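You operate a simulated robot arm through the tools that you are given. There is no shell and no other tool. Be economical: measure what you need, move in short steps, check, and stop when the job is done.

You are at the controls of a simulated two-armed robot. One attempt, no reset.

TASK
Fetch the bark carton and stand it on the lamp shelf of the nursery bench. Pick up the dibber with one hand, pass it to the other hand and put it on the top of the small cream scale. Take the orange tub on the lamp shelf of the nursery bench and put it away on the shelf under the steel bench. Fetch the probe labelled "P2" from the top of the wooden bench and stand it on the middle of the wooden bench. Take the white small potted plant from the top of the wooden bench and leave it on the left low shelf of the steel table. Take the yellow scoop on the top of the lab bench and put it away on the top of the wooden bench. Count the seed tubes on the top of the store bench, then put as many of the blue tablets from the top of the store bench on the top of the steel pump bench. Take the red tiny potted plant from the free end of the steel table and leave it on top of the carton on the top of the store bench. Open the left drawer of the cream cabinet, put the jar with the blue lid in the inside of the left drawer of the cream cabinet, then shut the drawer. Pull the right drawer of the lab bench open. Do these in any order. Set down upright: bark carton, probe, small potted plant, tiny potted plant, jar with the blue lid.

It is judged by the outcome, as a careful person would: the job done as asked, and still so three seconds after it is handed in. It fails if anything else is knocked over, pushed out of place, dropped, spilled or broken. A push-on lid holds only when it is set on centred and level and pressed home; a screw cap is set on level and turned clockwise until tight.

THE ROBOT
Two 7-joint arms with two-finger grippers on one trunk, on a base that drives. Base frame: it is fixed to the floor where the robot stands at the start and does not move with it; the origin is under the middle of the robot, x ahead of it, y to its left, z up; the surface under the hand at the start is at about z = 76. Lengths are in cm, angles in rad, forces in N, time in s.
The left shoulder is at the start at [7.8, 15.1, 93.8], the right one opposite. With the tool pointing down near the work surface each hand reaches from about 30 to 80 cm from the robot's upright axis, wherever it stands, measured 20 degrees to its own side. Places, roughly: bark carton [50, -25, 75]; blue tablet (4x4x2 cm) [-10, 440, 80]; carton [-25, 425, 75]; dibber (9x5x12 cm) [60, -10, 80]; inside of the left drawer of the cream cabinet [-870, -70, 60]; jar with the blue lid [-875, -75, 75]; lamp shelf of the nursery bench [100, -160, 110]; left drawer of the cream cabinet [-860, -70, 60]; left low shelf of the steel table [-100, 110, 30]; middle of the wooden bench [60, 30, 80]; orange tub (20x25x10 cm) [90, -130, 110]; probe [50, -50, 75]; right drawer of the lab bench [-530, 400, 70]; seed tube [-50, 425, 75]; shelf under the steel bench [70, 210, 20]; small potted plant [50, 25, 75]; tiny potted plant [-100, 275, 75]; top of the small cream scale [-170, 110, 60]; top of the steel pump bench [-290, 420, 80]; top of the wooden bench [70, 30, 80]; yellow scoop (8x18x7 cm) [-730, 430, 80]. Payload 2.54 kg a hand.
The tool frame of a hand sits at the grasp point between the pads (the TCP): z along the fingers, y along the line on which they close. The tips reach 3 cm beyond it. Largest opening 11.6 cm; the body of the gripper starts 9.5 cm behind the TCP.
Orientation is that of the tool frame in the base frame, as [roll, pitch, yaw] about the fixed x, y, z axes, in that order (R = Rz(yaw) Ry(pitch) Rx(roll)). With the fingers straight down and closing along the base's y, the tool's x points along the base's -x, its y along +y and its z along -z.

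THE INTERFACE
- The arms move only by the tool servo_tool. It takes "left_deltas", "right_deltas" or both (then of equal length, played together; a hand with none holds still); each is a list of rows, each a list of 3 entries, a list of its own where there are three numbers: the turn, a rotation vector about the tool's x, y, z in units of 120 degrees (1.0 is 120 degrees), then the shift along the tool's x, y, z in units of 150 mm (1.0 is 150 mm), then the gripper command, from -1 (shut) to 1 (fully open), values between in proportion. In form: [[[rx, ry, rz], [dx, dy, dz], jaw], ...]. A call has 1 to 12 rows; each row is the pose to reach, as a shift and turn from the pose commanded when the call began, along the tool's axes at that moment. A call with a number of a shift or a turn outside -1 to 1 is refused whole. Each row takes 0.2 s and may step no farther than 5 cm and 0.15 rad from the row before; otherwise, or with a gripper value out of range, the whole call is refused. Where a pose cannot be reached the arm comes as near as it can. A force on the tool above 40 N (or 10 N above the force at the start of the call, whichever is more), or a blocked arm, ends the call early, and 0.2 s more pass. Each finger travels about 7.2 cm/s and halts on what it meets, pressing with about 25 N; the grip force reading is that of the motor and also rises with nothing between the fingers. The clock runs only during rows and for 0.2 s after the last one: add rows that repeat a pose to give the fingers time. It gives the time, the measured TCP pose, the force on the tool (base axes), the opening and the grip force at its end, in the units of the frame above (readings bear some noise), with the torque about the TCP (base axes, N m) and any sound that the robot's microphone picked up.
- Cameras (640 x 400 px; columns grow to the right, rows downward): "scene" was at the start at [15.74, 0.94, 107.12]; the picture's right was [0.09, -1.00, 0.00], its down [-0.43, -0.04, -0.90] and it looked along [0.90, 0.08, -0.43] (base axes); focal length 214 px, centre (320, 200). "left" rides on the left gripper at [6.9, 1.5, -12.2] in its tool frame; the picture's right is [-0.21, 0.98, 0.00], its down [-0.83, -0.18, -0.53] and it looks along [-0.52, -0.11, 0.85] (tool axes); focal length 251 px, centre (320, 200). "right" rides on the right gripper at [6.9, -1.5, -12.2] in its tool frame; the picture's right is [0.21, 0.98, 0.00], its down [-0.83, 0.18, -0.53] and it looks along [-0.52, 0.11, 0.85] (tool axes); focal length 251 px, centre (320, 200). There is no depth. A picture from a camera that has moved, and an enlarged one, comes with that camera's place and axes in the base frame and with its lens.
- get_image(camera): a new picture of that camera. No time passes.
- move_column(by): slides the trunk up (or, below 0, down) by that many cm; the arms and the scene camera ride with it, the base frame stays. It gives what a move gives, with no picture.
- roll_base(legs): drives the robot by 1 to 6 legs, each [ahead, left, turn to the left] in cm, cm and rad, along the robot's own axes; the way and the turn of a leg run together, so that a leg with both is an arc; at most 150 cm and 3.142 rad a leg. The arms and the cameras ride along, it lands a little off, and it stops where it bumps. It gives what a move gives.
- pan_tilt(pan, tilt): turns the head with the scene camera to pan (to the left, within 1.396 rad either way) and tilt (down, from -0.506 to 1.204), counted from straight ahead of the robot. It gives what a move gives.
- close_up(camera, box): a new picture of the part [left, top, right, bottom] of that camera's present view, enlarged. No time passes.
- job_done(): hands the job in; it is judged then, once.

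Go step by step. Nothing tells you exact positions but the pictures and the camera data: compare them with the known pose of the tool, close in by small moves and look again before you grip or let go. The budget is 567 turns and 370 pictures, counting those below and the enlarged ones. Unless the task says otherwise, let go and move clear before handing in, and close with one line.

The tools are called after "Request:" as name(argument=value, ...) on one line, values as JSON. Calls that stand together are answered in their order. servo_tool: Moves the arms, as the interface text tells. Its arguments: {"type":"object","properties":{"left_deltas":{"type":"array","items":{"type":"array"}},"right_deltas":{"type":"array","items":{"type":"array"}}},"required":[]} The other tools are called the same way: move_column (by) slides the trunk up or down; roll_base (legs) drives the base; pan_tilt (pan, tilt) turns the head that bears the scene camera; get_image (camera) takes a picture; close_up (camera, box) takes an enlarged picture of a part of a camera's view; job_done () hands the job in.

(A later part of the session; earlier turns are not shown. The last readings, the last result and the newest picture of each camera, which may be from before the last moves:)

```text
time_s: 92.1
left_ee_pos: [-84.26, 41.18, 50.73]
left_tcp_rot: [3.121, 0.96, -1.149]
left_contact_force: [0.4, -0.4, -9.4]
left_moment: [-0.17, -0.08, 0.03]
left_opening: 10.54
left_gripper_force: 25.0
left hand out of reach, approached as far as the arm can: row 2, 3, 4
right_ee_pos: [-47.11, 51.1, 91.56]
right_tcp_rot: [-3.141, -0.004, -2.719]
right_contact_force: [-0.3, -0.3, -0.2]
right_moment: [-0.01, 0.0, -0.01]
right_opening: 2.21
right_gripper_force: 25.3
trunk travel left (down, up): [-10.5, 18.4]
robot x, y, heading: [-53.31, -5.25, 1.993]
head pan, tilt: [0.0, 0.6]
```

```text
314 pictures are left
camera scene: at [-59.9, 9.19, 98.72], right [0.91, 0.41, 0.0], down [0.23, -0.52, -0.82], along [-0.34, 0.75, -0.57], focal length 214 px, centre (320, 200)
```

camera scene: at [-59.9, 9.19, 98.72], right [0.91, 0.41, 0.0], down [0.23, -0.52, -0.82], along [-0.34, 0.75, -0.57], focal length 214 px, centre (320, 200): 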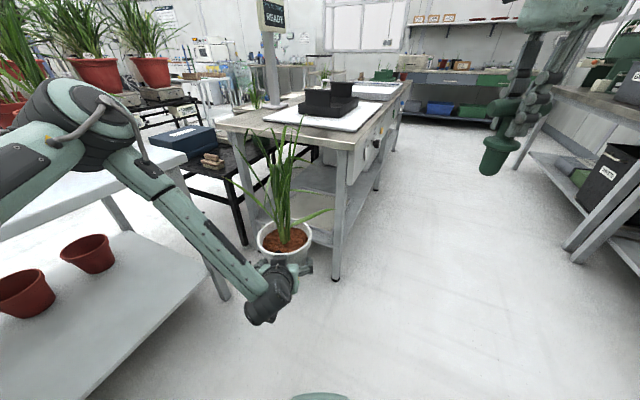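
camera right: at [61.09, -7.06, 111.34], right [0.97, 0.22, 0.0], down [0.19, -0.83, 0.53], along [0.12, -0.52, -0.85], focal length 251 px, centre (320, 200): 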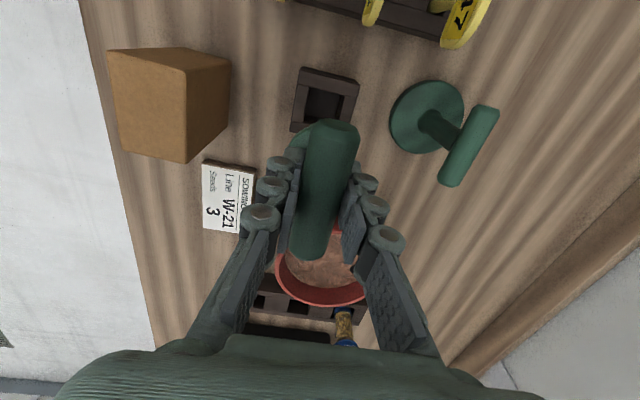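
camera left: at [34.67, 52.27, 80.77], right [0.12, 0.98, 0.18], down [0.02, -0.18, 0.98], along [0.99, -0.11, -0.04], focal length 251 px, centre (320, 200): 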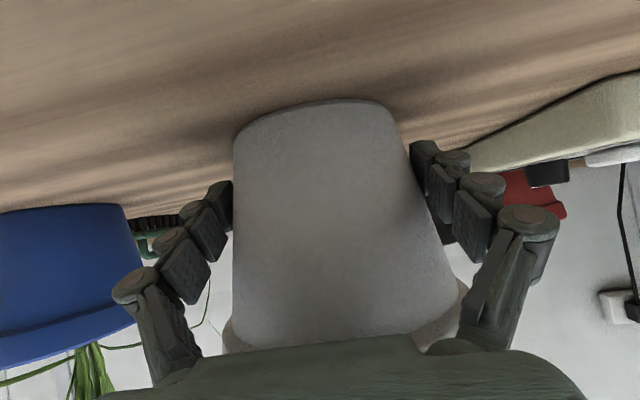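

Request:
move_column(by=-10)

Request:
roll_base(legs=[[-10, 0, 0]])

Request:
servo_tool(left_deltas=[[[0, 0, 0], [-0.06, 0, 0.25], -1], [[0, 0, 0], [0.1, 0, 0.5], -1], [[0, 0, 0], [0.25, 0, 0.7], -1], [[0, 0, 0], [0.4, 0, 0.85], -1], [[0, 0, 0], [0.4, 0, 0.85], -1]])

Request:
get_image(camera="scene")

```text
time_s: 93.4
left_ee_pos: [-84.24, 41.16, 40.89]
left_tcp_rot: [3.121, 0.96, -1.15]
left_contact_force: [-0.4, 0.2, -9.0]
left_moment: [-0.18, -0.06, -0.01]
left_opening: 10.54
left_gripper_force: 24.8
right_ee_pos: [-47.23, 51.07, 81.66]
right_tcp_rot: [3.138, -0.003, -2.717]
right_contact_force: [1.0, 0.3, -1.0]
right_moment: [-0.04, 0.0, -0.01]
right_opening: 2.19
right_gripper_force: 25.2
trunk travel left (down, up): [-0.5, 28.4]
robot x, y, heading: [-52.8, -5.08, 1.992]
head pan, tilt: [0.0, 0.6]
```

```text
time_s: 94.6
left_ee_pos: [-80.09, 32.06, 40.89]
left_tcp_rot: [3.121, 0.96, -1.15]
left_contact_force: [-0.7, 0.1, -9.0]
left_moment: [-0.1, -0.08, -0.02]
left_opening: 10.54
left_gripper_force: 25.2
right_ee_pos: [-43.09, 42.04, 81.64]
right_tcp_rot: [3.14, -0.005, -2.719]
right_contact_force: [-0.1, 0.9, -0.6]
right_moment: [0.01, 0.0, -0.01]
right_opening: 2.2
right_gripper_force: 24.9
trunk travel left (down, up): [-0.5, 28.4]
robot x, y, heading: [-49.37, -14.58, 1.991]
head pan, tilt: [0.0, 0.6]
```

```text
time_s: 95.8
left_ee_pos: [-81.17, 40.48, 30.31]
left_tcp_rot: [3.099, 0.941, -1.148]
left_contact_force: [-0.3, 0.3, -9.8]
left_moment: [-0.12, -0.09, -0.03]
left_opening: 10.53
left_gripper_force: 24.4
left hand out of reach, approached as far as the arm can: row 2, 3, 4, 5
right_ee_pos: [-43.02, 42.07, 81.59]
right_tcp_rot: [3.139, -0.004, -2.719]
right_contact_force: [-0.9, -0.7, -0.9]
right_moment: [0.01, 0.0, 0.02]
right_opening: 2.2
right_gripper_force: 24.8
trunk travel left (down, up): [-0.5, 28.4]
robot x, y, heading: [-48.88, -14.2, 1.993]
head pan, tilt: [0.0, 0.6]
```

```text
313 pictures are left
camera scene: at [-55.78, 0.1, 88.72], right [0.91, 0.41, 0.0], down [0.23, -0.52, -0.82], along [-0.34, 0.75, -0.57], focal length 214 px, centre (320, 200)
```

scene: 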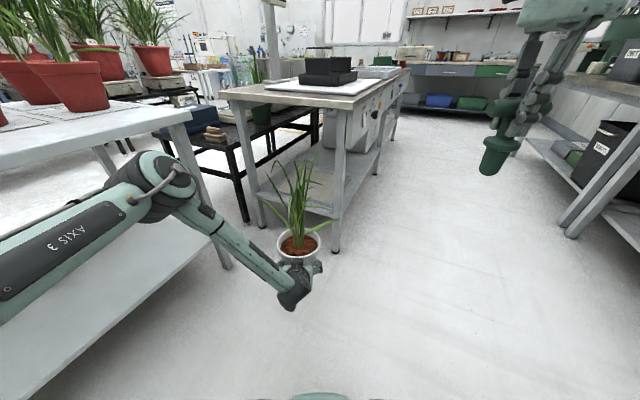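

Request:
close_up(camera="scene", box=[210, 80, 410, 260])

Request:
get_image(camera="left")

```text
2.22 times, centred on (310, 170) of scene
camera zoom: at [-55.78, 0.1, 88.72], right [0.91, 0.41, 0.0], down [0.23, -0.52, -0.82], along [-0.34, 0.75, -0.57], focal length 477 px, centre (342, 267)
```

zoom: 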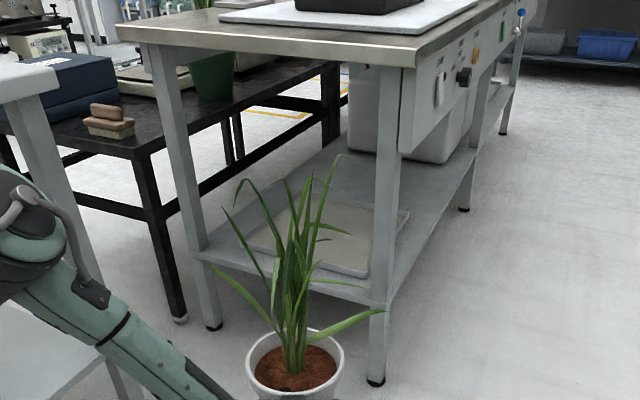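

```text
311 pictures are left
camera left: at [-76.41, 27.12, 31.84], right [-0.93, -0.32, 0.2], down [0.16, 0.14, 0.98], along [-0.34, 0.94, -0.08], focal length 251 px, centre (320, 200)
```

left: 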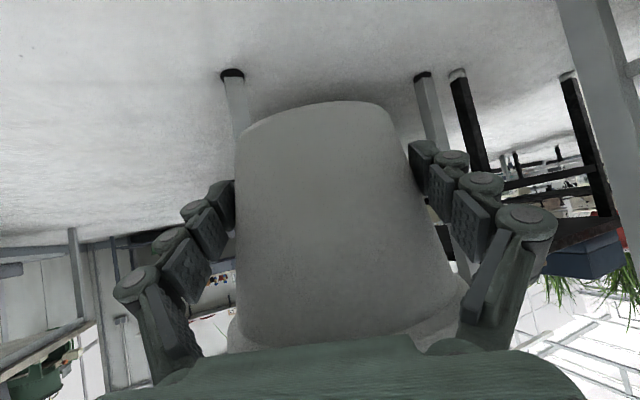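

Plant is at z≈30 clear of the white table. I raise the trunk 2 cm, then drive diagonally toward the shelf opening, checking on the way.

Request:
move_column(by=2)

Request:
roll_base(legs=[[14.4, 7.8, 0]])

Request:
get_image(camera="scene")

```text
time_s: 96.4
left_ee_pos: [-81.18, 40.26, 32.17]
left_tcp_rot: [3.099, 0.943, -1.149]
left_contact_force: [-0.2, -0.7, -9.7]
left_moment: [-0.19, -0.1, -0.01]
left_opening: 10.53
left_gripper_force: 24.8
right_ee_pos: [-42.99, 41.86, 83.62]
right_tcp_rot: [3.139, -0.003, -2.718]
right_contact_force: [-0.3, 1.0, -1.7]
right_moment: [0.0, 0.01, 0.05]
right_opening: 2.18
right_gripper_force: 24.8
trunk travel left (down, up): [-2.5, 26.4]
robot x, y, heading: [-48.87, -14.41, 1.993]
head pan, tilt: [0.0, 0.6]
```

```text
time_s: 97.9
left_ee_pos: [-94.25, 50.15, 32.26]
left_tcp_rot: [3.099, 0.942, -1.146]
left_contact_force: [0.6, -0.4, -9.5]
left_moment: [-0.15, -0.11, -0.01]
left_opening: 10.51
left_gripper_force: 24.8
right_ee_pos: [-56.17, 52.0, 83.64]
right_tcp_rot: [3.138, -0.003, -2.716]
right_contact_force: [0.4, 0.4, 0.0]
right_moment: [0.01, -0.01, -0.02]
right_opening: 2.23
right_gripper_force: 24.9
trunk travel left (down, up): [-2.5, 26.4]
robot x, y, heading: [-62.25, -4.42, 2.0]
head pan, tilt: [0.0, 0.6]
```

```text
310 pictures are left
camera scene: at [-68.78, 10.04, 90.72], right [0.91, 0.41, 0.0], down [0.23, -0.52, -0.82], along [-0.34, 0.75, -0.57], focal length 214 px, centre (320, 200)
```

scene: 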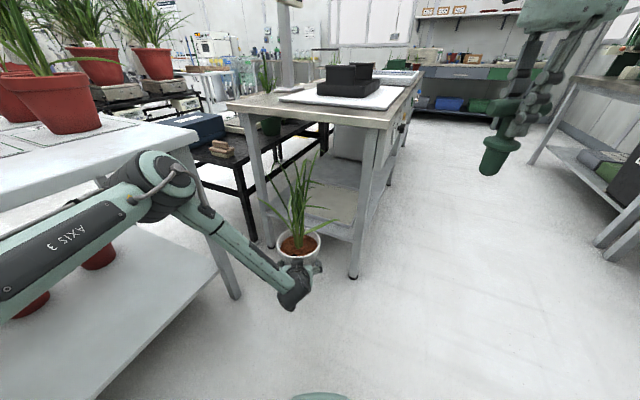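

Request:
roll_base(legs=[[18.2, -8.2, 0]])

Request:
get_image(camera="scene")

Request:
get_image(camera="left")

```text
time_s: 99.5
left_ee_pos: [-94.41, 69.73, 32.2]
left_tcp_rot: [3.099, 0.941, -1.143]
left_contact_force: [-0.6, -0.2, -8.6]
left_moment: [-0.16, -0.12, 0.0]
left_opening: 10.51
left_gripper_force: 25.2
right_ee_pos: [-56.16, 71.63, 83.52]
right_tcp_rot: [3.139, -0.004, -2.714]
right_contact_force: [-0.6, 0.4, -0.9]
right_moment: [0.04, -0.01, 0.0]
right_opening: 2.22
right_gripper_force: 25.4
trunk travel left (down, up): [-2.5, 26.4]
robot x, y, heading: [-62.2, 15.29, 2.001]
head pan, tilt: [0.0, 0.6]
```

```text
309 pictures are left
camera scene: at [-68.77, 29.7, 90.72], right [0.91, 0.42, 0.0], down [0.24, -0.51, -0.82], along [-0.34, 0.75, -0.57], focal length 214 px, centre (320, 200)
```

scene: 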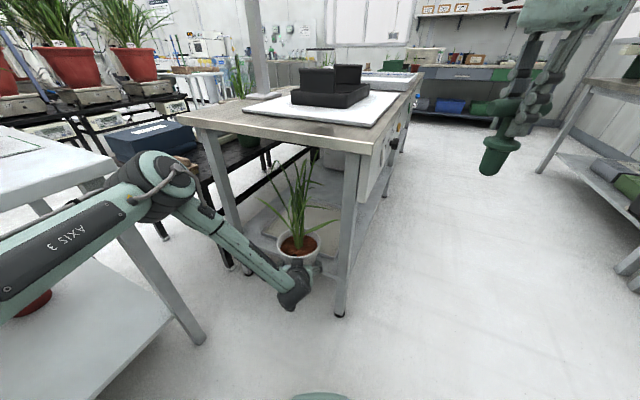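

```text
308 pictures are left
camera left: at [-89.55, 56.56, 33.85], right [-0.93, -0.32, 0.2], down [0.16, 0.14, 0.98], along [-0.34, 0.94, -0.08], focal length 251 px, centre (320, 200)
```

left: 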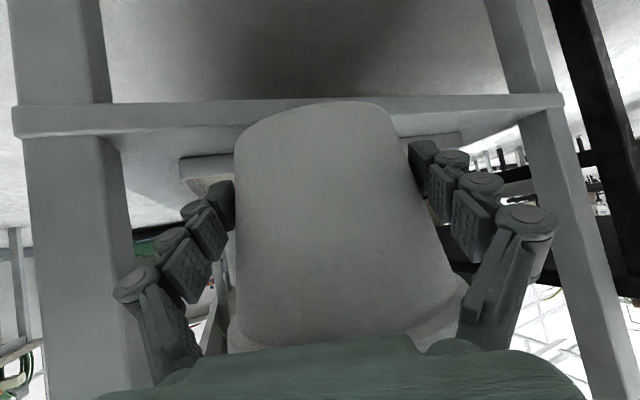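

Request:
move_column(by=0.8)

Request:
roll_base(legs=[[19.1, -8.7, 0]])

Request:
get_image(camera="scene")

Request:
get_image(camera="left")

```text
time_s: 100.0
left_ee_pos: [-94.44, 69.63, 32.94]
left_tcp_rot: [3.099, 0.939, -1.144]
left_contact_force: [0.2, -0.9, -8.6]
left_moment: [-0.16, -0.11, 0.02]
left_opening: 10.54
left_gripper_force: 24.8
right_ee_pos: [-56.28, 71.65, 84.36]
right_tcp_rot: [3.139, -0.003, -2.713]
right_contact_force: [-0.4, 0.5, -0.5]
right_moment: [0.03, 0.0, -0.03]
right_opening: 2.2
right_gripper_force: 24.9
trunk travel left (down, up): [-3.3, 25.6]
robot x, y, heading: [-62.16, 15.27, 1.998]
head pan, tilt: [0.0, 0.6]
```

```text
time_s: 101.7
left_ee_pos: [-95.06, 90.87, 32.81]
left_tcp_rot: [3.09, 0.941, -1.142]
left_contact_force: [-0.8, 0.6, -8.9]
left_moment: [-0.15, -0.08, 0.02]
left_opening: 10.55
left_gripper_force: 25.1
right_ee_pos: [-56.45, 92.82, 84.33]
right_tcp_rot: [3.139, -0.003, -2.713]
right_contact_force: [0.0, -1.5, -0.8]
right_moment: [-0.01, 0.01, -0.02]
right_opening: 2.22
right_gripper_force: 24.5
trunk travel left (down, up): [-3.3, 25.6]
robot x, y, heading: [-62.3, 36.3, 1.997]
head pan, tilt: [0.0, 0.6]
```

```text
307 pictures are left
camera scene: at [-69.0, 50.89, 91.47], right [0.91, 0.42, 0.0], down [0.24, -0.52, -0.82], along [-0.34, 0.75, -0.57], focal length 214 px, centre (320, 200)
```

scene: 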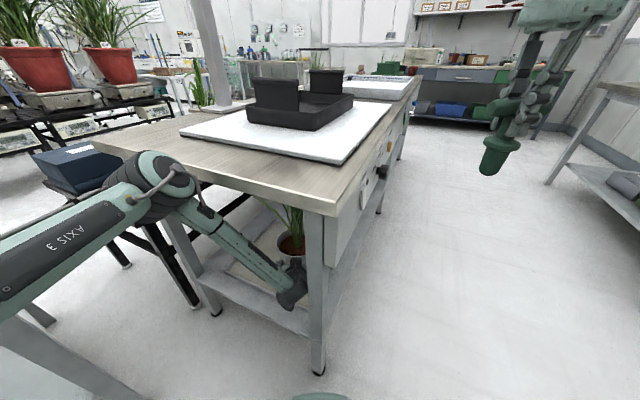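

```text
306 pictures are left
camera left: at [-90.12, 77.73, 34.5], right [-0.92, -0.33, 0.2], down [0.16, 0.14, 0.98], along [-0.35, 0.93, -0.08], focal length 251 px, centre (320, 200)
```

left: 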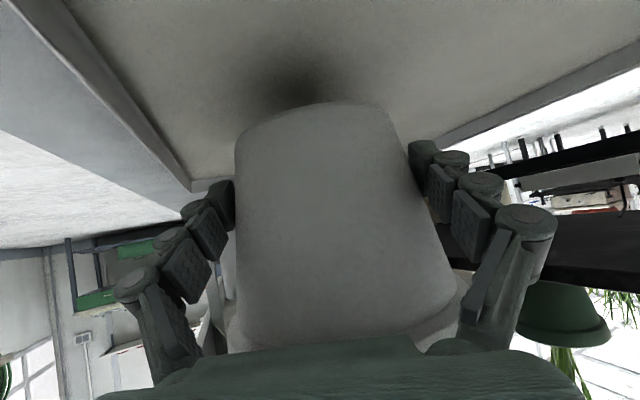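

Pot is over the tray on the low shelf, about (-95.6, 92). I lower with the trunk in small steps.

Request:
move_column(by=-0.8)

Request:
move_column(by=-0.5)

```text
time_s: 102.2
left_ee_pos: [-94.95, 90.81, 32.07]
left_tcp_rot: [3.09, 0.941, -1.145]
left_contact_force: [0.2, 0.1, -9.3]
left_moment: [-0.14, -0.11, 0.02]
left_opening: 10.54
left_gripper_force: 25.0
right_ee_pos: [-56.27, 92.72, 83.49]
right_tcp_rot: [3.14, -0.004, -2.712]
right_contact_force: [0.5, -1.2, -0.8]
right_moment: [-0.01, 0.0, -0.01]
right_opening: 2.21
right_gripper_force: 25.3
trunk travel left (down, up): [-2.5, 26.4]
robot x, y, heading: [-62.05, 36.52, 2.0]
head pan, tilt: [0.0, 0.6]
```

```text
time_s: 102.8
left_ee_pos: [-95.01, 90.87, 31.6]
left_tcp_rot: [3.09, 0.945, -1.147]
left_contact_force: [0.5, 0.8, -9.6]
left_moment: [-0.15, -0.05, -0.02]
left_opening: 10.54
left_gripper_force: 24.9
right_ee_pos: [-56.45, 92.75, 83.06]
right_tcp_rot: [3.141, -0.004, -2.714]
right_contact_force: [0.3, 0.2, -0.6]
right_moment: [0.01, 0.0, -0.01]
right_opening: 2.2
right_gripper_force: 25.3
trunk travel left (down, up): [-2.0, 26.9]
robot x, y, heading: [-61.67, 36.92, 2.001]
head pan, tilt: [0.0, 0.6]
```

Request:
move_column(by=-0.5)

Request:
move_column(by=-0.4)

```text
time_s: 103.3
left_ee_pos: [-95.21, 90.9, 31.15]
left_tcp_rot: [3.089, 0.943, -1.144]
left_contact_force: [0.1, 0.1, -8.9]
left_moment: [-0.16, -0.11, 0.01]
left_opening: 10.53
left_gripper_force: 24.8
right_ee_pos: [-56.31, 92.78, 82.59]
right_tcp_rot: [3.138, -0.005, -2.714]
right_contact_force: [1.5, 0.0, 0.3]
right_moment: [-0.01, 0.01, -0.01]
right_opening: 2.17
right_gripper_force: 25.2
trunk travel left (down, up): [-1.5, 27.4]
robot x, y, heading: [-62.29, 36.47, 2.001]
head pan, tilt: [0.0, 0.6]
```

```text
time_s: 103.9
left_ee_pos: [-95.1, 90.95, 30.63]
left_tcp_rot: [3.089, 0.943, -1.148]
left_contact_force: [0.1, 0.1, -8.1]
left_moment: [-0.16, -0.08, 0.01]
left_opening: 10.51
left_gripper_force: 24.6
right_ee_pos: [-56.44, 92.76, 82.07]
right_tcp_rot: [3.139, -0.005, -2.715]
right_contact_force: [-0.2, -0.3, -0.4]
right_moment: [-0.02, -0.01, -0.04]
right_opening: 2.21
right_gripper_force: 25.0
trunk travel left (down, up): [-1.1, 27.8]
robot x, y, heading: [-62.09, 36.46, 2.002]
head pan, tilt: [0.0, 0.6]
```

Request:
move_column(by=-0.5)

Request:
get_image(camera="left")

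```text
time_s: 104.4
left_ee_pos: [-94.98, 90.89, 30.43]
left_tcp_rot: [3.088, 0.945, -1.144]
left_contact_force: [0.3, 0.4, -4.8]
left_moment: [0.09, -0.06, 0.02]
left_opening: 10.54
left_gripper_force: 25.2
right_ee_pos: [-56.33, 92.65, 81.79]
right_tcp_rot: [3.137, -0.005, -2.713]
right_contact_force: [0.0, 0.0, -0.7]
right_moment: [0.02, 0.01, -0.02]
right_opening: 2.19
right_gripper_force: 25.0
trunk travel left (down, up): [-0.6, 28.3]
robot x, y, heading: [-61.94, 36.29, 2.0]
head pan, tilt: [0.0, 0.6]
```

```text
305 pictures are left
camera left: at [-90.15, 77.74, 31.93], right [-0.92, -0.33, 0.2], down [0.17, 0.14, 0.98], along [-0.35, 0.93, -0.07], focal length 251 px, centre (320, 200)
```

left: 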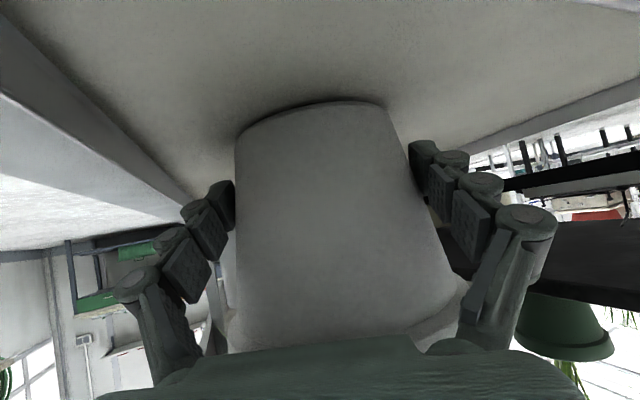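

Request:
move_column(by=-0.2)

Request:
servo_tool(left_deltas=[[[0, 0, 0], [0, 0, 0], 0.85], [[0, 0, 0], [0, 0, 0], 0.92], [[0, 0, 0], [0, 0, 0], 1], [[0, 0, 0], [0, 0, 0], 1], [[0, 0, 0], [0, 0, 0], 1]])

Request:
get_image(camera="left")

```text
time_s: 104.9
left_ee_pos: [-95.05, 90.99, 30.25]
left_tcp_rot: [3.09, 0.951, -1.144]
left_contact_force: [0.1, -2.5, 1.1]
left_moment: [0.39, 0.03, -0.03]
left_opening: 10.53
left_gripper_force: 25.2
right_ee_pos: [-56.37, 92.74, 81.6]
right_tcp_rot: [3.136, -0.005, -2.712]
right_contact_force: [-0.1, -0.9, -0.4]
right_moment: [0.0, -0.03, -0.02]
right_opening: 2.2
right_gripper_force: 24.7
trunk travel left (down, up): [-0.4, 28.5]
robot x, y, heading: [-61.93, 36.67, 2.0]
head pan, tilt: [0.0, 0.6]
```

```text
time_s: 106.1
left_ee_pos: [-95.02, 91.03, 30.17]
left_tcp_rot: [3.087, 0.946, -1.145]
left_contact_force: [-0.1, 0.4, 1.0]
left_moment: [-0.02, 0.02, -0.02]
left_opening: 11.61
left_gripper_force: 0.1
right_ee_pos: [-56.34, 92.76, 81.54]
right_tcp_rot: [3.139, -0.004, -2.713]
right_contact_force: [0.5, 0.7, -1.1]
right_moment: [-0.01, -0.01, 0.02]
right_opening: 2.19
right_gripper_force: 24.7
trunk travel left (down, up): [-0.4, 28.5]
robot x, y, heading: [-62.41, 36.34, 1.998]
head pan, tilt: [0.0, 0.6]
```

```text
304 pictures are left
camera left: at [-90.16, 77.76, 31.79], right [-0.92, -0.33, 0.2], down [0.17, 0.14, 0.98], along [-0.35, 0.93, -0.07], focal length 251 px, centre (320, 200)
```

left: 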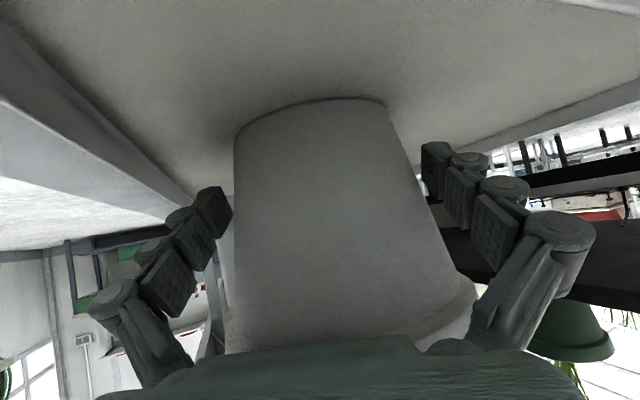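

Released, and the pot stands still. I withdraw straight back along the fingers, then out of the opening.

Request:
roll_base(legs=[[-10, 0, 0]])

Request:
get_image(camera="left")

Request:
roll_base(legs=[[-31, 15.5, 0]])

Request:
get_image(camera="scene")

```text
time_s: 107.4
left_ee_pos: [-91.53, 81.55, 30.21]
left_tcp_rot: [3.083, 0.951, -1.137]
left_contact_force: [-1.2, 0.2, -0.7]
left_moment: [-0.05, 0.0, 0.08]
left_opening: 11.49
left_gripper_force: 0.1
right_ee_pos: [-52.0, 83.26, 81.51]
right_tcp_rot: [3.137, -0.003, -2.714]
right_contact_force: [-0.2, 0.0, -0.3]
right_moment: [-0.01, 0.0, 0.0]
right_opening: 2.22
right_gripper_force: 25.3
trunk travel left (down, up): [-0.4, 28.5]
robot x, y, heading: [-57.68, 26.91, 1.998]
head pan, tilt: [0.0, 0.6]
stopped in leg 1: the force on the tool passed its limit at 43 N (the readings are from after the stop); the commanded pose is now the measured one
```

```text
303 pictures are left
camera left: at [-86.35, 68.37, 31.72], right [-0.92, -0.34, 0.21], down [0.17, 0.14, 0.98], along [-0.36, 0.93, -0.07], focal length 251 px, centre (320, 200)
```

left: 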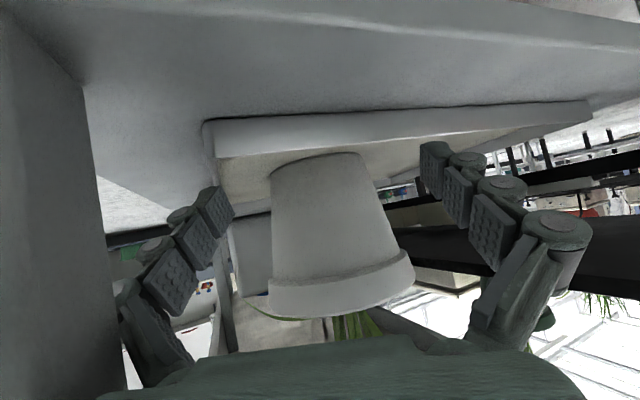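

```text
time_s: 109.7
left_ee_pos: [-92.84, 46.45, 30.15]
left_tcp_rot: [3.085, 0.95, -1.133]
left_contact_force: [0.0, -0.9, -0.3]
left_moment: [-0.02, -0.03, -0.01]
left_opening: 11.59
left_gripper_force: 0.0
right_ee_pos: [-53.52, 48.42, 81.42]
right_tcp_rot: [3.141, -0.002, -2.709]
right_contact_force: [0.2, -0.5, -1.0]
right_moment: [0.03, 0.01, -0.02]
right_opening: 2.23
right_gripper_force: 24.7
trunk travel left (down, up): [-0.4, 28.5]
robot x, y, heading: [-58.75, -7.98, 2.004]
head pan, tilt: [0.0, 0.6]
```

```text
302 pictures are left
camera scene: at [-65.85, 6.51, 88.64], right [0.91, 0.42, 0.0], down [0.24, -0.51, -0.83], along [-0.35, 0.75, -0.56], focal length 214 px, centre (320, 200)
```

scene: 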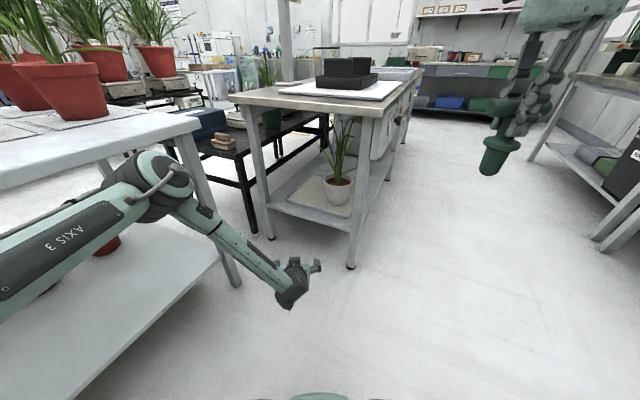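

Plant stands on the low shelf. I raise the trunk and look for the small cream scale beyond the blue box.

Request:
move_column(by=26)

Request:
pan_tilt(pan=0.35, tilt=0.35)

Request:
get_image(camera="scene")

Request:
close_up(camera="scene", box=[160, 100, 400, 250])

```text
time_s: 112.4
left_ee_pos: [-92.87, 46.54, 56.2]
left_tcp_rot: [3.084, 0.95, -1.133]
left_contact_force: [-0.8, 0.3, 0.0]
left_moment: [0.03, -0.02, 0.0]
left_opening: 11.59
left_gripper_force: 0.0
right_ee_pos: [-53.64, 48.55, 107.47]
right_tcp_rot: [3.138, -0.003, -2.706]
right_contact_force: [1.4, 0.7, 0.0]
right_moment: [-0.02, -0.01, 0.0]
right_opening: 2.18
right_gripper_force: 24.9
trunk travel left (down, up): [-26.4, 2.5]
robot x, y, heading: [-59.35, -7.98, 2.007]
head pan, tilt: [0.0, 0.6]
```

```text
time_s: 113.2
left_ee_pos: [-92.87, 46.34, 56.2]
left_tcp_rot: [3.085, 0.951, -1.133]
left_contact_force: [-0.4, 0.5, -0.3]
left_moment: [-0.01, 0.02, 0.05]
left_opening: 11.61
left_gripper_force: 0.1
right_ee_pos: [-53.49, 48.43, 107.49]
right_tcp_rot: [3.138, -0.004, -2.709]
right_contact_force: [-0.2, -0.2, -0.5]
right_moment: [0.01, -0.01, 0.04]
right_opening: 2.21
right_gripper_force: 25.2
trunk travel left (down, up): [-26.4, 2.5]
robot x, y, heading: [-59.09, -7.59, 2.006]
head pan, tilt: [0.351, 0.351]
```

```text
301 pictures are left
camera scene: at [-68.7, 5.09, 116.91], right [0.71, 0.71, 0.0], down [0.24, -0.24, -0.94], along [-0.66, 0.66, -0.34], focal length 214 px, centre (320, 200)
```

scene: 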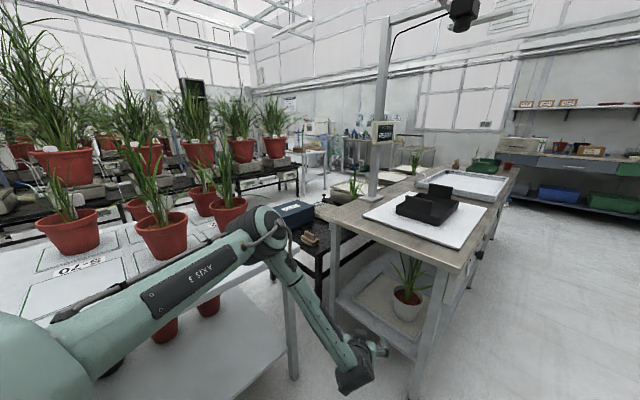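

```text
2.67 times, centred on (280, 175) of scene
camera zoom: at [-68.7, 5.09, 116.91], right [0.71, 0.71, 0.0], down [0.24, -0.24, -0.94], along [-0.66, 0.66, -0.34], focal length 572 px, centre (427, 267)
```

zoom: 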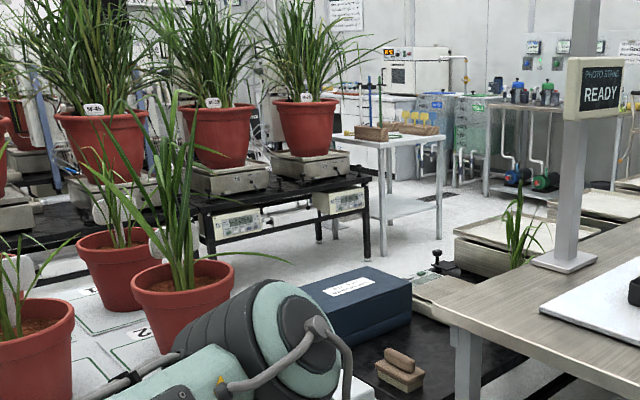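

The scale sits behind the blue box at about (-169, 107), and I can't reach it from this side. I'll raise the left hand, head into the aisle and look around from the far end.

Request:
servo_tool(left_deltas=[[[0, 0, 0], [-0.26, 0, -0.18], 0], [[0, 0, 0], [-0.52, 0, -0.37], -0.5], [[0, 0, 0], [-0.78, 0, -0.55], -1], [[0, 0, 0], [-0.95, 0, -0.67], -1]])

Request:
servo_tool(left_deltas=[[[0, 0, 0], [-0.26, 0, -0.18], -1], [[0, 0, 0], [-0.52, 0, -0.37], -1], [[0, 0, 0], [-0.78, 0, -0.55], -1], [[0, 0, 0], [-0.95, 0, -0.67], -1]])

Request:
roll_base(legs=[[0, -30, 0], [0, 0, -0.436]])

Request:
pan_tilt(pan=0, tilt=0.3)

Request:
get_image(camera="scene")

```text
time_s: 114.2
left_ee_pos: [-92.48, 46.92, 73.57]
left_tcp_rot: [3.082, 0.948, -1.131]
left_contact_force: [0.6, 0.8, -0.9]
left_moment: [-0.02, -0.02, 0.01]
left_opening: 0.0
left_gripper_force: 9.9
right_ee_pos: [-53.58, 48.55, 107.56]
right_tcp_rot: [3.138, -0.003, -2.705]
right_contact_force: [-0.4, -1.1, -0.6]
right_moment: [0.01, -0.01, -0.03]
right_opening: 2.21
right_gripper_force: 25.2
trunk travel left (down, up): [-26.4, 2.5]
robot x, y, heading: [-58.75, -7.97, 2.009]
head pan, tilt: [0.351, 0.351]
```

```text
time_s: 115.2
left_ee_pos: [-91.93, 47.22, 91.04]
left_tcp_rot: [3.083, 0.951, -1.135]
left_contact_force: [-0.1, 0.5, -0.2]
left_moment: [0.02, 0.03, 0.01]
left_opening: 0.0
left_gripper_force: 25.0
right_ee_pos: [-53.57, 48.54, 107.46]
right_tcp_rot: [3.139, -0.004, -2.707]
right_contact_force: [-0.9, 0.1, -0.9]
right_moment: [0.04, -0.04, -0.01]
right_opening: 2.17
right_gripper_force: 24.9
trunk travel left (down, up): [-26.4, 2.5]
robot x, y, heading: [-59.12, -7.93, 2.005]
head pan, tilt: [0.351, 0.351]
```

```text
time_s: 120.0
left_ee_pos: [-37.18, 68.82, 91.11]
left_tcp_rot: [3.083, 0.949, -1.58]
left_contact_force: [0.6, -0.3, -0.4]
left_moment: [0.0, -0.03, 0.02]
left_opening: 0.01
left_gripper_force: 24.8
right_ee_pos: [-2.09, 53.39, 107.48]
right_tcp_rot: [3.139, -0.005, 3.126]
right_contact_force: [-0.4, 0.1, -0.1]
right_moment: [0.01, 0.01, 0.0]
right_opening: 2.2
right_gripper_force: 25.3
trunk travel left (down, up): [-26.4, 2.5]
robot x, y, heading: [-31.61, 4.71, 1.557]
head pan, tilt: [0.351, 0.351]
```

```text
time_s: 120.9
left_ee_pos: [-37.19, 68.84, 90.92]
left_tcp_rot: [3.085, 0.952, -1.579]
left_contact_force: [0.7, -0.1, 0.3]
left_moment: [0.0, -0.01, 0.01]
left_opening: 0.0
left_gripper_force: 25.0
right_ee_pos: [-2.04, 53.45, 107.49]
right_tcp_rot: [3.139, -0.004, 3.127]
right_contact_force: [0.2, -0.1, -1.2]
right_moment: [0.0, 0.02, 0.02]
right_opening: 2.22
right_gripper_force: 25.2
trunk travel left (down, up): [-26.4, 2.5]
robot x, y, heading: [-31.83, 5.06, 1.557]
head pan, tilt: [0.0, 0.3]
```

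```text
299 pictures are left
camera scene: at [-31.47, 21.23, 117.38], right [1.0, -0.01, 0.0], down [0.0, -0.3, -0.96], along [0.01, 0.96, -0.3], focal length 214 px, centre (320, 200)
```

scene: 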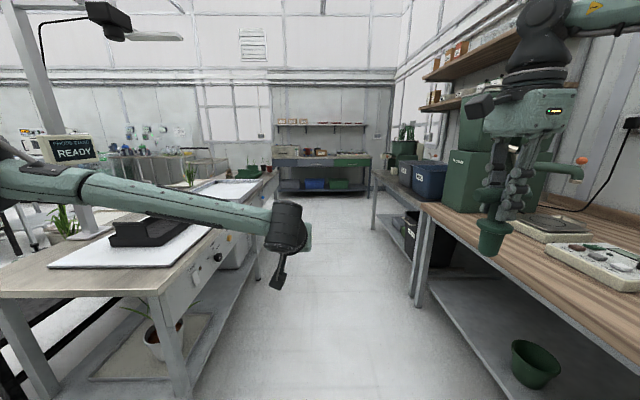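

The aisle is clear. In this open space I'll do the hand-over: bring the right hand lower and toward the middle, and flatten the left hand.

Request:
servo_tool(right_deltas=[[[0, 0, 0], [0.2, 0.03, 0.2], -1], [[0, 0, 0], [0.4, 0.06, 0.4], -1], [[0, 0, 0], [0.6, 0.1, 0.6], -1], [[0, 0, 0], [0.8, 0.1, 0.8], -1], [[0, 0, 0], [1.0, 0.1, 0.9], -1], [[0, 0, 0], [1.0, 0.1, 0.9], -1]], left_deltas=[[[0.014, -0.06, 0], [0.05, 0, -0.25], 1], [[0.028, -0.12, 0], [0.1, 0, -0.5], 1], [[0.028, -0.172, 0], [0.15, 0, -0.75], 1], [[0.028, -0.172, 0], [0.2, 0, -0.95], 1], [[0.028, -0.172, 0], [0.2, 0, -0.95], 1], [[0.028, -0.172, 0], [0.2, 0, -0.95], 1]])

Request:
pan_tilt(pan=-0.1, tilt=0.6)

Request:
get_image(camera="scene")

```text
time_s: 122.3
left_ee_pos: [-36.32, 55.55, 96.68]
left_tcp_rot: [3.107, 1.309, -1.619]
left_contact_force: [-0.1, 0.6, 1.0]
left_moment: [-0.02, 0.02, -0.02]
left_opening: 11.6
left_gripper_force: 0.1
right_ee_pos: [-17.19, 55.24, 94.16]
right_tcp_rot: [3.138, -0.003, 3.127]
right_contact_force: [0.4, -0.5, -1.2]
right_moment: [0.03, 0.0, -0.03]
right_opening: 2.21
right_gripper_force: 25.0
trunk travel left (down, up): [-26.4, 2.5]
robot x, y, heading: [-31.15, 4.9, 1.558]
head pan, tilt: [0.0, 0.3]
```

```text
time_s: 123.1
left_ee_pos: [-36.38, 55.52, 96.69]
left_tcp_rot: [3.107, 1.31, -1.621]
left_contact_force: [-0.7, 0.0, -0.5]
left_moment: [0.0, 0.0, 0.01]
left_opening: 11.58
left_gripper_force: 0.0
right_ee_pos: [-17.12, 55.27, 94.16]
right_tcp_rot: [3.139, -0.004, 3.127]
right_contact_force: [1.0, -1.2, -1.2]
right_moment: [0.0, -0.03, -0.01]
right_opening: 2.19
right_gripper_force: 25.1
trunk travel left (down, up): [-26.4, 2.5]
robot x, y, heading: [-31.27, 4.62, 1.556]
head pan, tilt: [-0.099, 0.6]
```

```text
298 pictures are left
camera scene: at [-30.6, 20.67, 114.64], right [0.99, -0.11, 0.0], down [-0.06, -0.56, -0.83], along [0.09, 0.82, -0.56], focal length 214 px, centre (320, 200)
```

scene: 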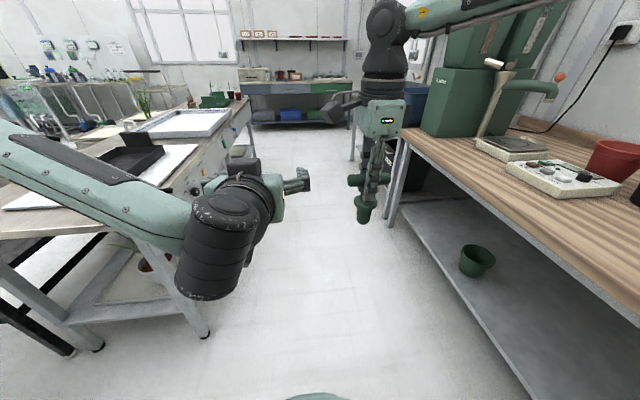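

Request:
close_up(camera="scene", box=[310, 80, 430, 240])

```text
2.50 times, centred on (370, 160) of scene
camera zoom: at [-30.6, 20.67, 114.64], right [0.99, -0.11, 0.0], down [-0.06, -0.56, -0.83], along [0.09, 0.82, -0.56], focal length 536 px, centre (195, 300)
```

zoom: 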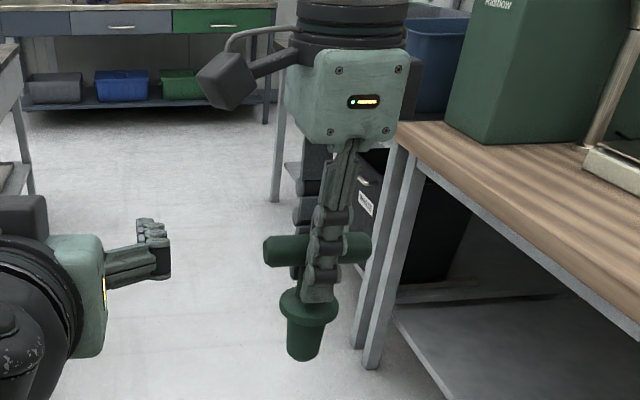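

Request:
servo_tool(left_deltas=[[[0, 0, 0], [0.22, -0.01, -0.18], 1], [[0, 0, 0], [0.44, -0.02, -0.37], 1], [[0, 0, 0], [0.66, -0.03, -0.55], 1], [[0, 0, 0], [0.867, -0.05, -0.733], 1], [[0, 0, 0], [0.867, -0.35, -0.733], 1], [[0, 0, 0], [0.867, -0.65, -0.71], 1], [[0, 0, 0], [0.867, -0.95, -0.7], 1], [[0, 0, 0], [0.867, -0.95, -0.7], 1]])

Request:
get_image(camera="scene")

```text
time_s: 124.9
left_ee_pos: [-22.8, 42.84, 87.75]
left_tcp_rot: [3.109, 1.308, -1.619]
left_contact_force: [0.2, 0.0, 0.4]
left_moment: [-0.02, -0.03, 0.02]
left_opening: 11.6
left_gripper_force: 0.1
left hand out of reach, approached as far as the arm can: row 1, 2, 3, 4, 5, 7, 8
right_ee_pos: [-17.08, 55.22, 94.08]
right_tcp_rot: [3.136, -0.002, 3.128]
right_contact_force: [-0.1, 0.7, 0.4]
right_moment: [0.0, 0.03, 0.0]
right_opening: 2.19
right_gripper_force: 25.0
trunk travel left (down, up): [-26.4, 2.5]
robot x, y, heading: [-31.29, 4.72, 1.556]
head pan, tilt: [-0.099, 0.6]
```

```text
296 pictures are left
camera scene: at [-30.61, 20.67, 114.64], right [0.99, -0.11, 0.0], down [-0.06, -0.56, -0.83], along [0.09, 0.82, -0.56], focal length 214 px, centre (320, 200)
```

scene: 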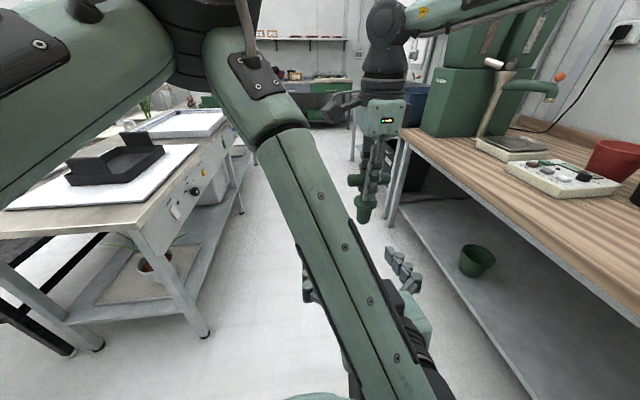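

Request:
servo_tool(right_deltas=[[[0, 0, 0], [0.15, 0.15, 0], -1], [[0, 0, 0], [0.3, 0.3, 0], -1], [[0, 0, 0], [0.3, 0.3, 0], -1]])

Request:
servo_tool(left_deltas=[[[0, 0, 0], [0.1, -0.07, 0.03], 1], [[0, 0, 0], [0.1, -0.07, 0.03], 1]])

Request:
get_image(camera="left")

```text
time_s: 125.7
left_ee_pos: [-22.8, 42.88, 87.84]
left_tcp_rot: [3.108, 1.306, -1.62]
left_contact_force: [0.1, 0.1, 0.3]
left_moment: [0.02, -0.03, -0.03]
left_opening: 11.58
left_gripper_force: 0.0
right_ee_pos: [-20.47, 58.76, 94.14]
right_tcp_rot: [3.137, -0.004, 3.126]
right_contact_force: [0.2, 0.5, -1.3]
right_moment: [0.0, 0.0, 0.04]
right_opening: 2.18
right_gripper_force: 25.0
right hand out of reach, approached as far as the arm can: row 2, 3
trunk travel left (down, up): [-26.4, 2.5]
robot x, y, heading: [-31.69, 5.26, 1.554]
head pan, tilt: [-0.099, 0.6]
```

```text
time_s: 126.3
left_ee_pos: [-22.2, 43.66, 86.58]
left_tcp_rot: [3.108, 1.305, -1.621]
left_contact_force: [-0.3, 0.7, -0.4]
left_moment: [0.0, -0.02, -0.03]
left_opening: 11.59
left_gripper_force: 0.1
left hand out of reach, approached as far as the arm can: row 1, 2
right_ee_pos: [-20.53, 58.59, 94.1]
right_tcp_rot: [3.138, -0.003, 3.126]
right_contact_force: [-0.3, 0.1, -0.9]
right_moment: [-0.01, 0.01, 0.02]
right_opening: 2.21
right_gripper_force: 25.2
trunk travel left (down, up): [-26.4, 2.5]
robot x, y, heading: [-31.38, 4.71, 1.556]
head pan, tilt: [-0.099, 0.6]
```

```text
295 pictures are left
camera left: at [-24.01, 30.04, 83.1], right [-0.97, 0.07, 0.22], down [0.18, -0.3, 0.94], along [0.13, 0.95, 0.28], focal length 251 px, centre (320, 200)
```

left: 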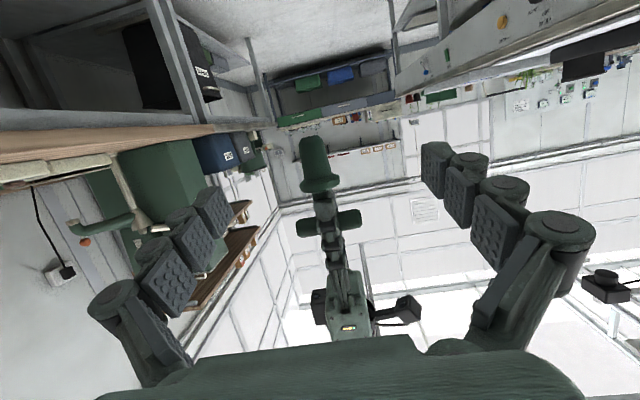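

Request:
servo_tool(left_deltas=[[[0, 0, 0], [-0.07, -0.02, 0.32], 1], [[0, 0, 0], [-0.14, -0.04, 0.64], 1], [[0, 0, 0], [-0.18, -0.064, 0.85], 1], [[0, 0, 0], [-0.2, -0.064, 0.965], 1], [[0, 0, 0], [-0.2, -0.064, 0.965], 1]])

Request:
get_image(camera="left")

Request:
get_image(camera="scene")

```text
time_s: 127.5
left_ee_pos: [-20.87, 58.45, 85.73]
left_tcp_rot: [3.104, 1.312, -1.621]
left_contact_force: [-0.5, -0.2, 0.5]
left_moment: [-0.02, -0.03, 0.01]
left_opening: 11.57
left_gripper_force: 0.1
right_ee_pos: [-20.45, 58.7, 94.11]
right_tcp_rot: [3.138, -0.003, 3.127]
right_contact_force: [0.4, 0.5, 0.1]
right_moment: [0.01, 0.04, 0.01]
right_opening: 2.2
right_gripper_force: 24.9
trunk travel left (down, up): [-26.4, 2.5]
robot x, y, heading: [-31.6, 5.05, 1.557]
head pan, tilt: [-0.099, 0.6]
```

```text
294 pictures are left
camera left: at [-22.75, 44.87, 82.23], right [-0.97, 0.07, 0.22], down [0.19, -0.31, 0.93], along [0.13, 0.95, 0.29], focal length 251 px, centre (320, 200)
```

left: 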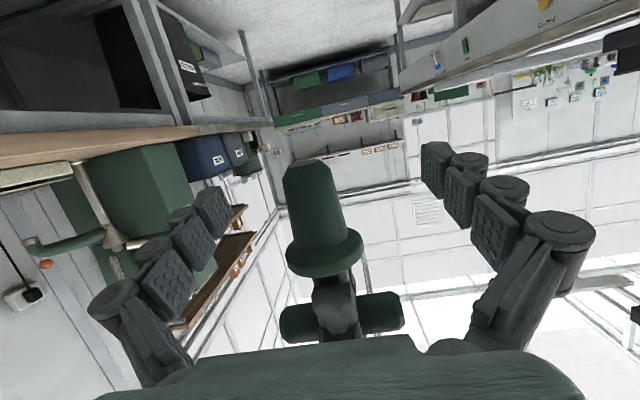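

```text
293 pictures are left
camera scene: at [-30.6, 20.67, 114.64], right [0.99, -0.11, 0.0], down [-0.06, -0.56, -0.83], along [0.09, 0.82, -0.56], focal length 214 px, centre (320, 200)
```

scene: 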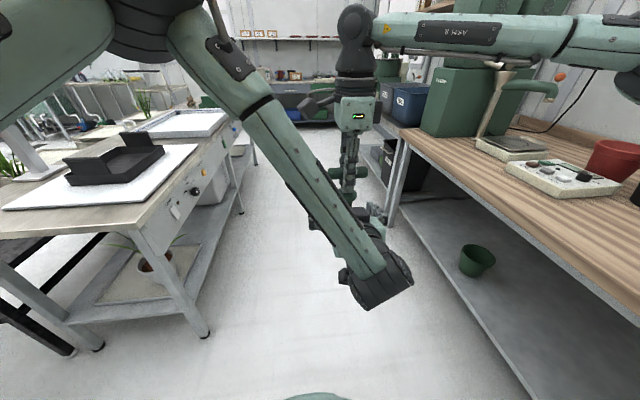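

Request:
servo_tool(left_deltas=[[[0, 0, 0], [0, 0, 0], 0], [[0, 0, 0], [0, 0, 0], -0.5], [[0, 0, 0], [0, 0, 0], -1], [[0, 0, 0], [0, 0, 0], -1], [[0, 0, 0], [0, 0, 0], -1], [[0, 0, 0], [0, 0, 0], -1], [[0, 0, 0], [0, 0, 0], -1]])

Request:
get_image(camera="left")

```text
time_s: 129.1
left_ee_pos: [-20.86, 58.39, 85.66]
left_tcp_rot: [3.107, 1.309, -1.621]
left_contact_force: [16.9, 3.2, -2.2]
left_moment: [-0.31, 0.53, -0.01]
left_opening: 2.54
left_gripper_force: 25.4
right_ee_pos: [-20.58, 58.72, 94.1]
right_tcp_rot: [3.136, -0.008, 3.128]
right_contact_force: [-15.5, -3.5, 2.9]
right_moment: [-0.02, 0.91, -0.07]
right_opening: 2.21
right_gripper_force: 24.9
trunk travel left (down, up): [-26.4, 2.5]
robot x, y, heading: [-31.07, 4.75, 1.556]
head pan, tilt: [-0.099, 0.6]
```

```text
292 pictures are left
camera left: at [-22.72, 44.81, 82.22], right [-0.97, 0.07, 0.22], down [0.18, -0.31, 0.93], along [0.13, 0.95, 0.28], focal length 251 px, centre (320, 200)
```

left: 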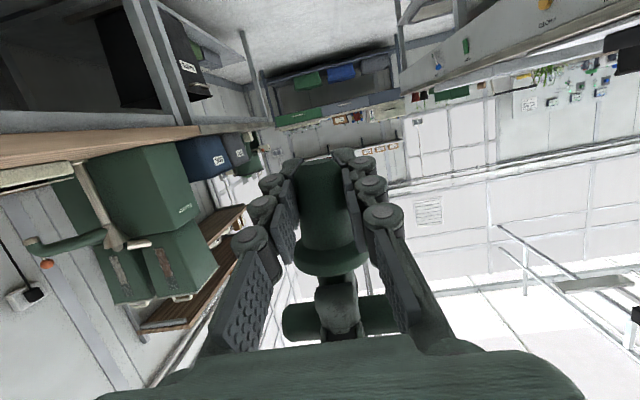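

Left hand holds the lower cone. I open the right hand and lift it away.

Request:
servo_tool(right_deltas=[[[0, 0, 0], [0, 0, 0], -0.4], [[0, 0, 0], [0, 0, 0], 0], [[0, 0, 0], [0, 0, 0], 0], [[0, 0, 0], [0, 0, -0.2], 0], [[0, 0, 0], [0, 0, -0.45], 0], [[0, 0, 0], [-0.2, 0, -0.6], 0], [[0, 0, 0], [-0.5, 0, -0.6], 0], [[0, 0, 0], [-0.8, 0, -0.6], 0], [[0, 0, 0], [-1.0, 0, -0.6], 0]])

Request:
get_image(camera="scene")

Request:
get_image(camera="left")

```text
time_s: 131.1
left_ee_pos: [-21.0, 58.42, 85.7]
left_tcp_rot: [3.104, 1.309, -1.622]
left_contact_force: [-0.4, -0.2, 0.3]
left_moment: [0.02, -0.01, 0.02]
left_opening: 2.51
left_gripper_force: 24.6
right_ee_pos: [-5.21, 58.47, 103.11]
right_tcp_rot: [3.139, -0.002, 3.126]
right_contact_force: [-0.3, 0.1, -0.2]
right_moment: [0.0, 0.02, -0.03]
right_opening: 5.79
right_gripper_force: 0.0
right hand out of reach, approached as far as the arm can: row 5
trunk travel left (down, up): [-26.4, 2.5]
robot x, y, heading: [-31.46, 5.21, 1.557]
head pan, tilt: [-0.099, 0.6]
```

```text
291 pictures are left
camera scene: at [-30.58, 20.67, 114.64], right [0.99, -0.11, 0.0], down [-0.06, -0.56, -0.83], along [0.09, 0.82, -0.56], focal length 214 px, centre (320, 200)
```

scene: 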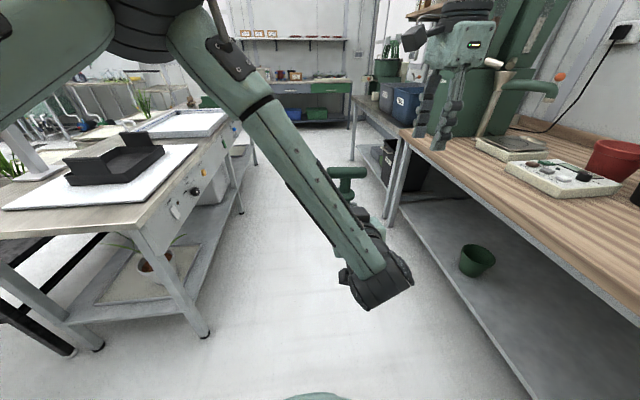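

```text
290 pictures are left
camera left: at [-22.73, 44.83, 82.23], right [-0.97, 0.07, 0.22], down [0.19, -0.31, 0.93], along [0.13, 0.95, 0.29], focal length 251 px, centre (320, 200)
```

left: 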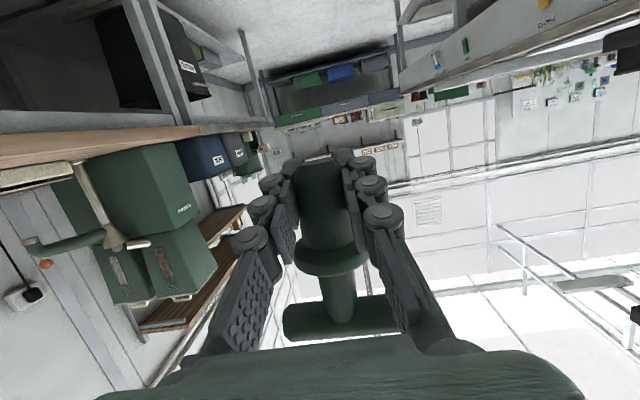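

Hand-over done. I swing the left hand to its own side and point it down so the dibber lies horizontal.

Request:
servo_tool(left_deltas=[[[0, 0.07, 0], [-0.06, 0.15, 0], -1], [[0, 0.14, 0], [-0.12, 0.3, 0], -1], [[0, 0.21, 0], [-0.18, 0.45, 0], -1], [[0, 0.28, 0], [-0.24, 0.6, 0], -1], [[0, 0.35, 0], [-0.3, 0.75, 0], -1], [[0, 0.42, 0], [-0.36, 0.9, 0], -1], [[0, 0.49, 0], [-0.42, 1.0, 0], -1], [[0, 0.56, 0], [-0.48, 1.0, 0], -1], [[0, 0.625, 0], [-0.54, 1.0, 0], -1], [[0, 0.625, 0], [-0.54, 1.0, 0], -1]])

Request:
get_image(camera="scene")

Request:
get_image(camera="left")

```text
time_s: 133.3
left_ee_pos: [-35.94, 60.91, 93.56]
left_tcp_rot: [3.134, 0.0, -1.587]
left_contact_force: [0.9, 0.3, -0.9]
left_moment: [-0.03, 0.06, -0.04]
left_opening: 2.51
left_gripper_force: 25.0
right_ee_pos: [-5.19, 58.37, 103.04]
right_tcp_rot: [3.138, -0.002, 3.128]
right_contact_force: [-0.4, -0.7, 0.0]
right_moment: [0.01, 0.02, -0.01]
right_opening: 5.8
right_gripper_force: 0.0
trunk travel left (down, up): [-26.4, 2.5]
robot x, y, heading: [-31.39, 4.88, 1.557]
head pan, tilt: [-0.099, 0.6]
```

```text
289 pictures are left
camera scene: at [-30.61, 20.66, 114.64], right [0.99, -0.11, 0.0], down [-0.06, -0.56, -0.83], along [0.09, 0.82, -0.56], focal length 214 px, centre (320, 200)
```

scene: 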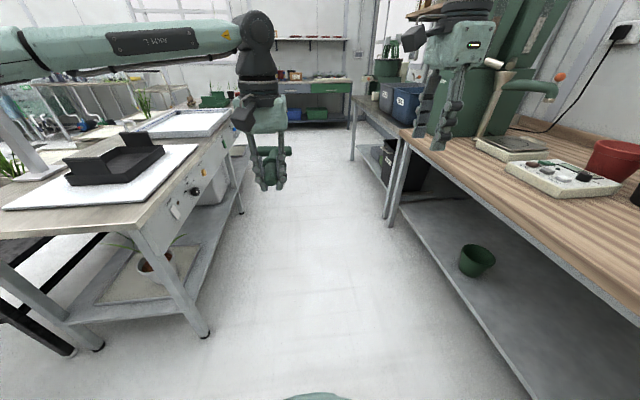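

```text
288 pictures are left
camera left: at [-37.52, 53.92, 105.82], right [-0.97, 0.23, 0.01], down [0.2, 0.82, 0.53], along [0.12, 0.52, -0.85], focal length 251 px, centre (320, 200)
```

left: 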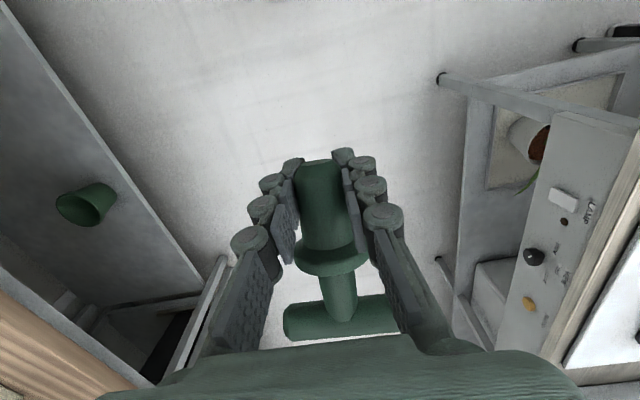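

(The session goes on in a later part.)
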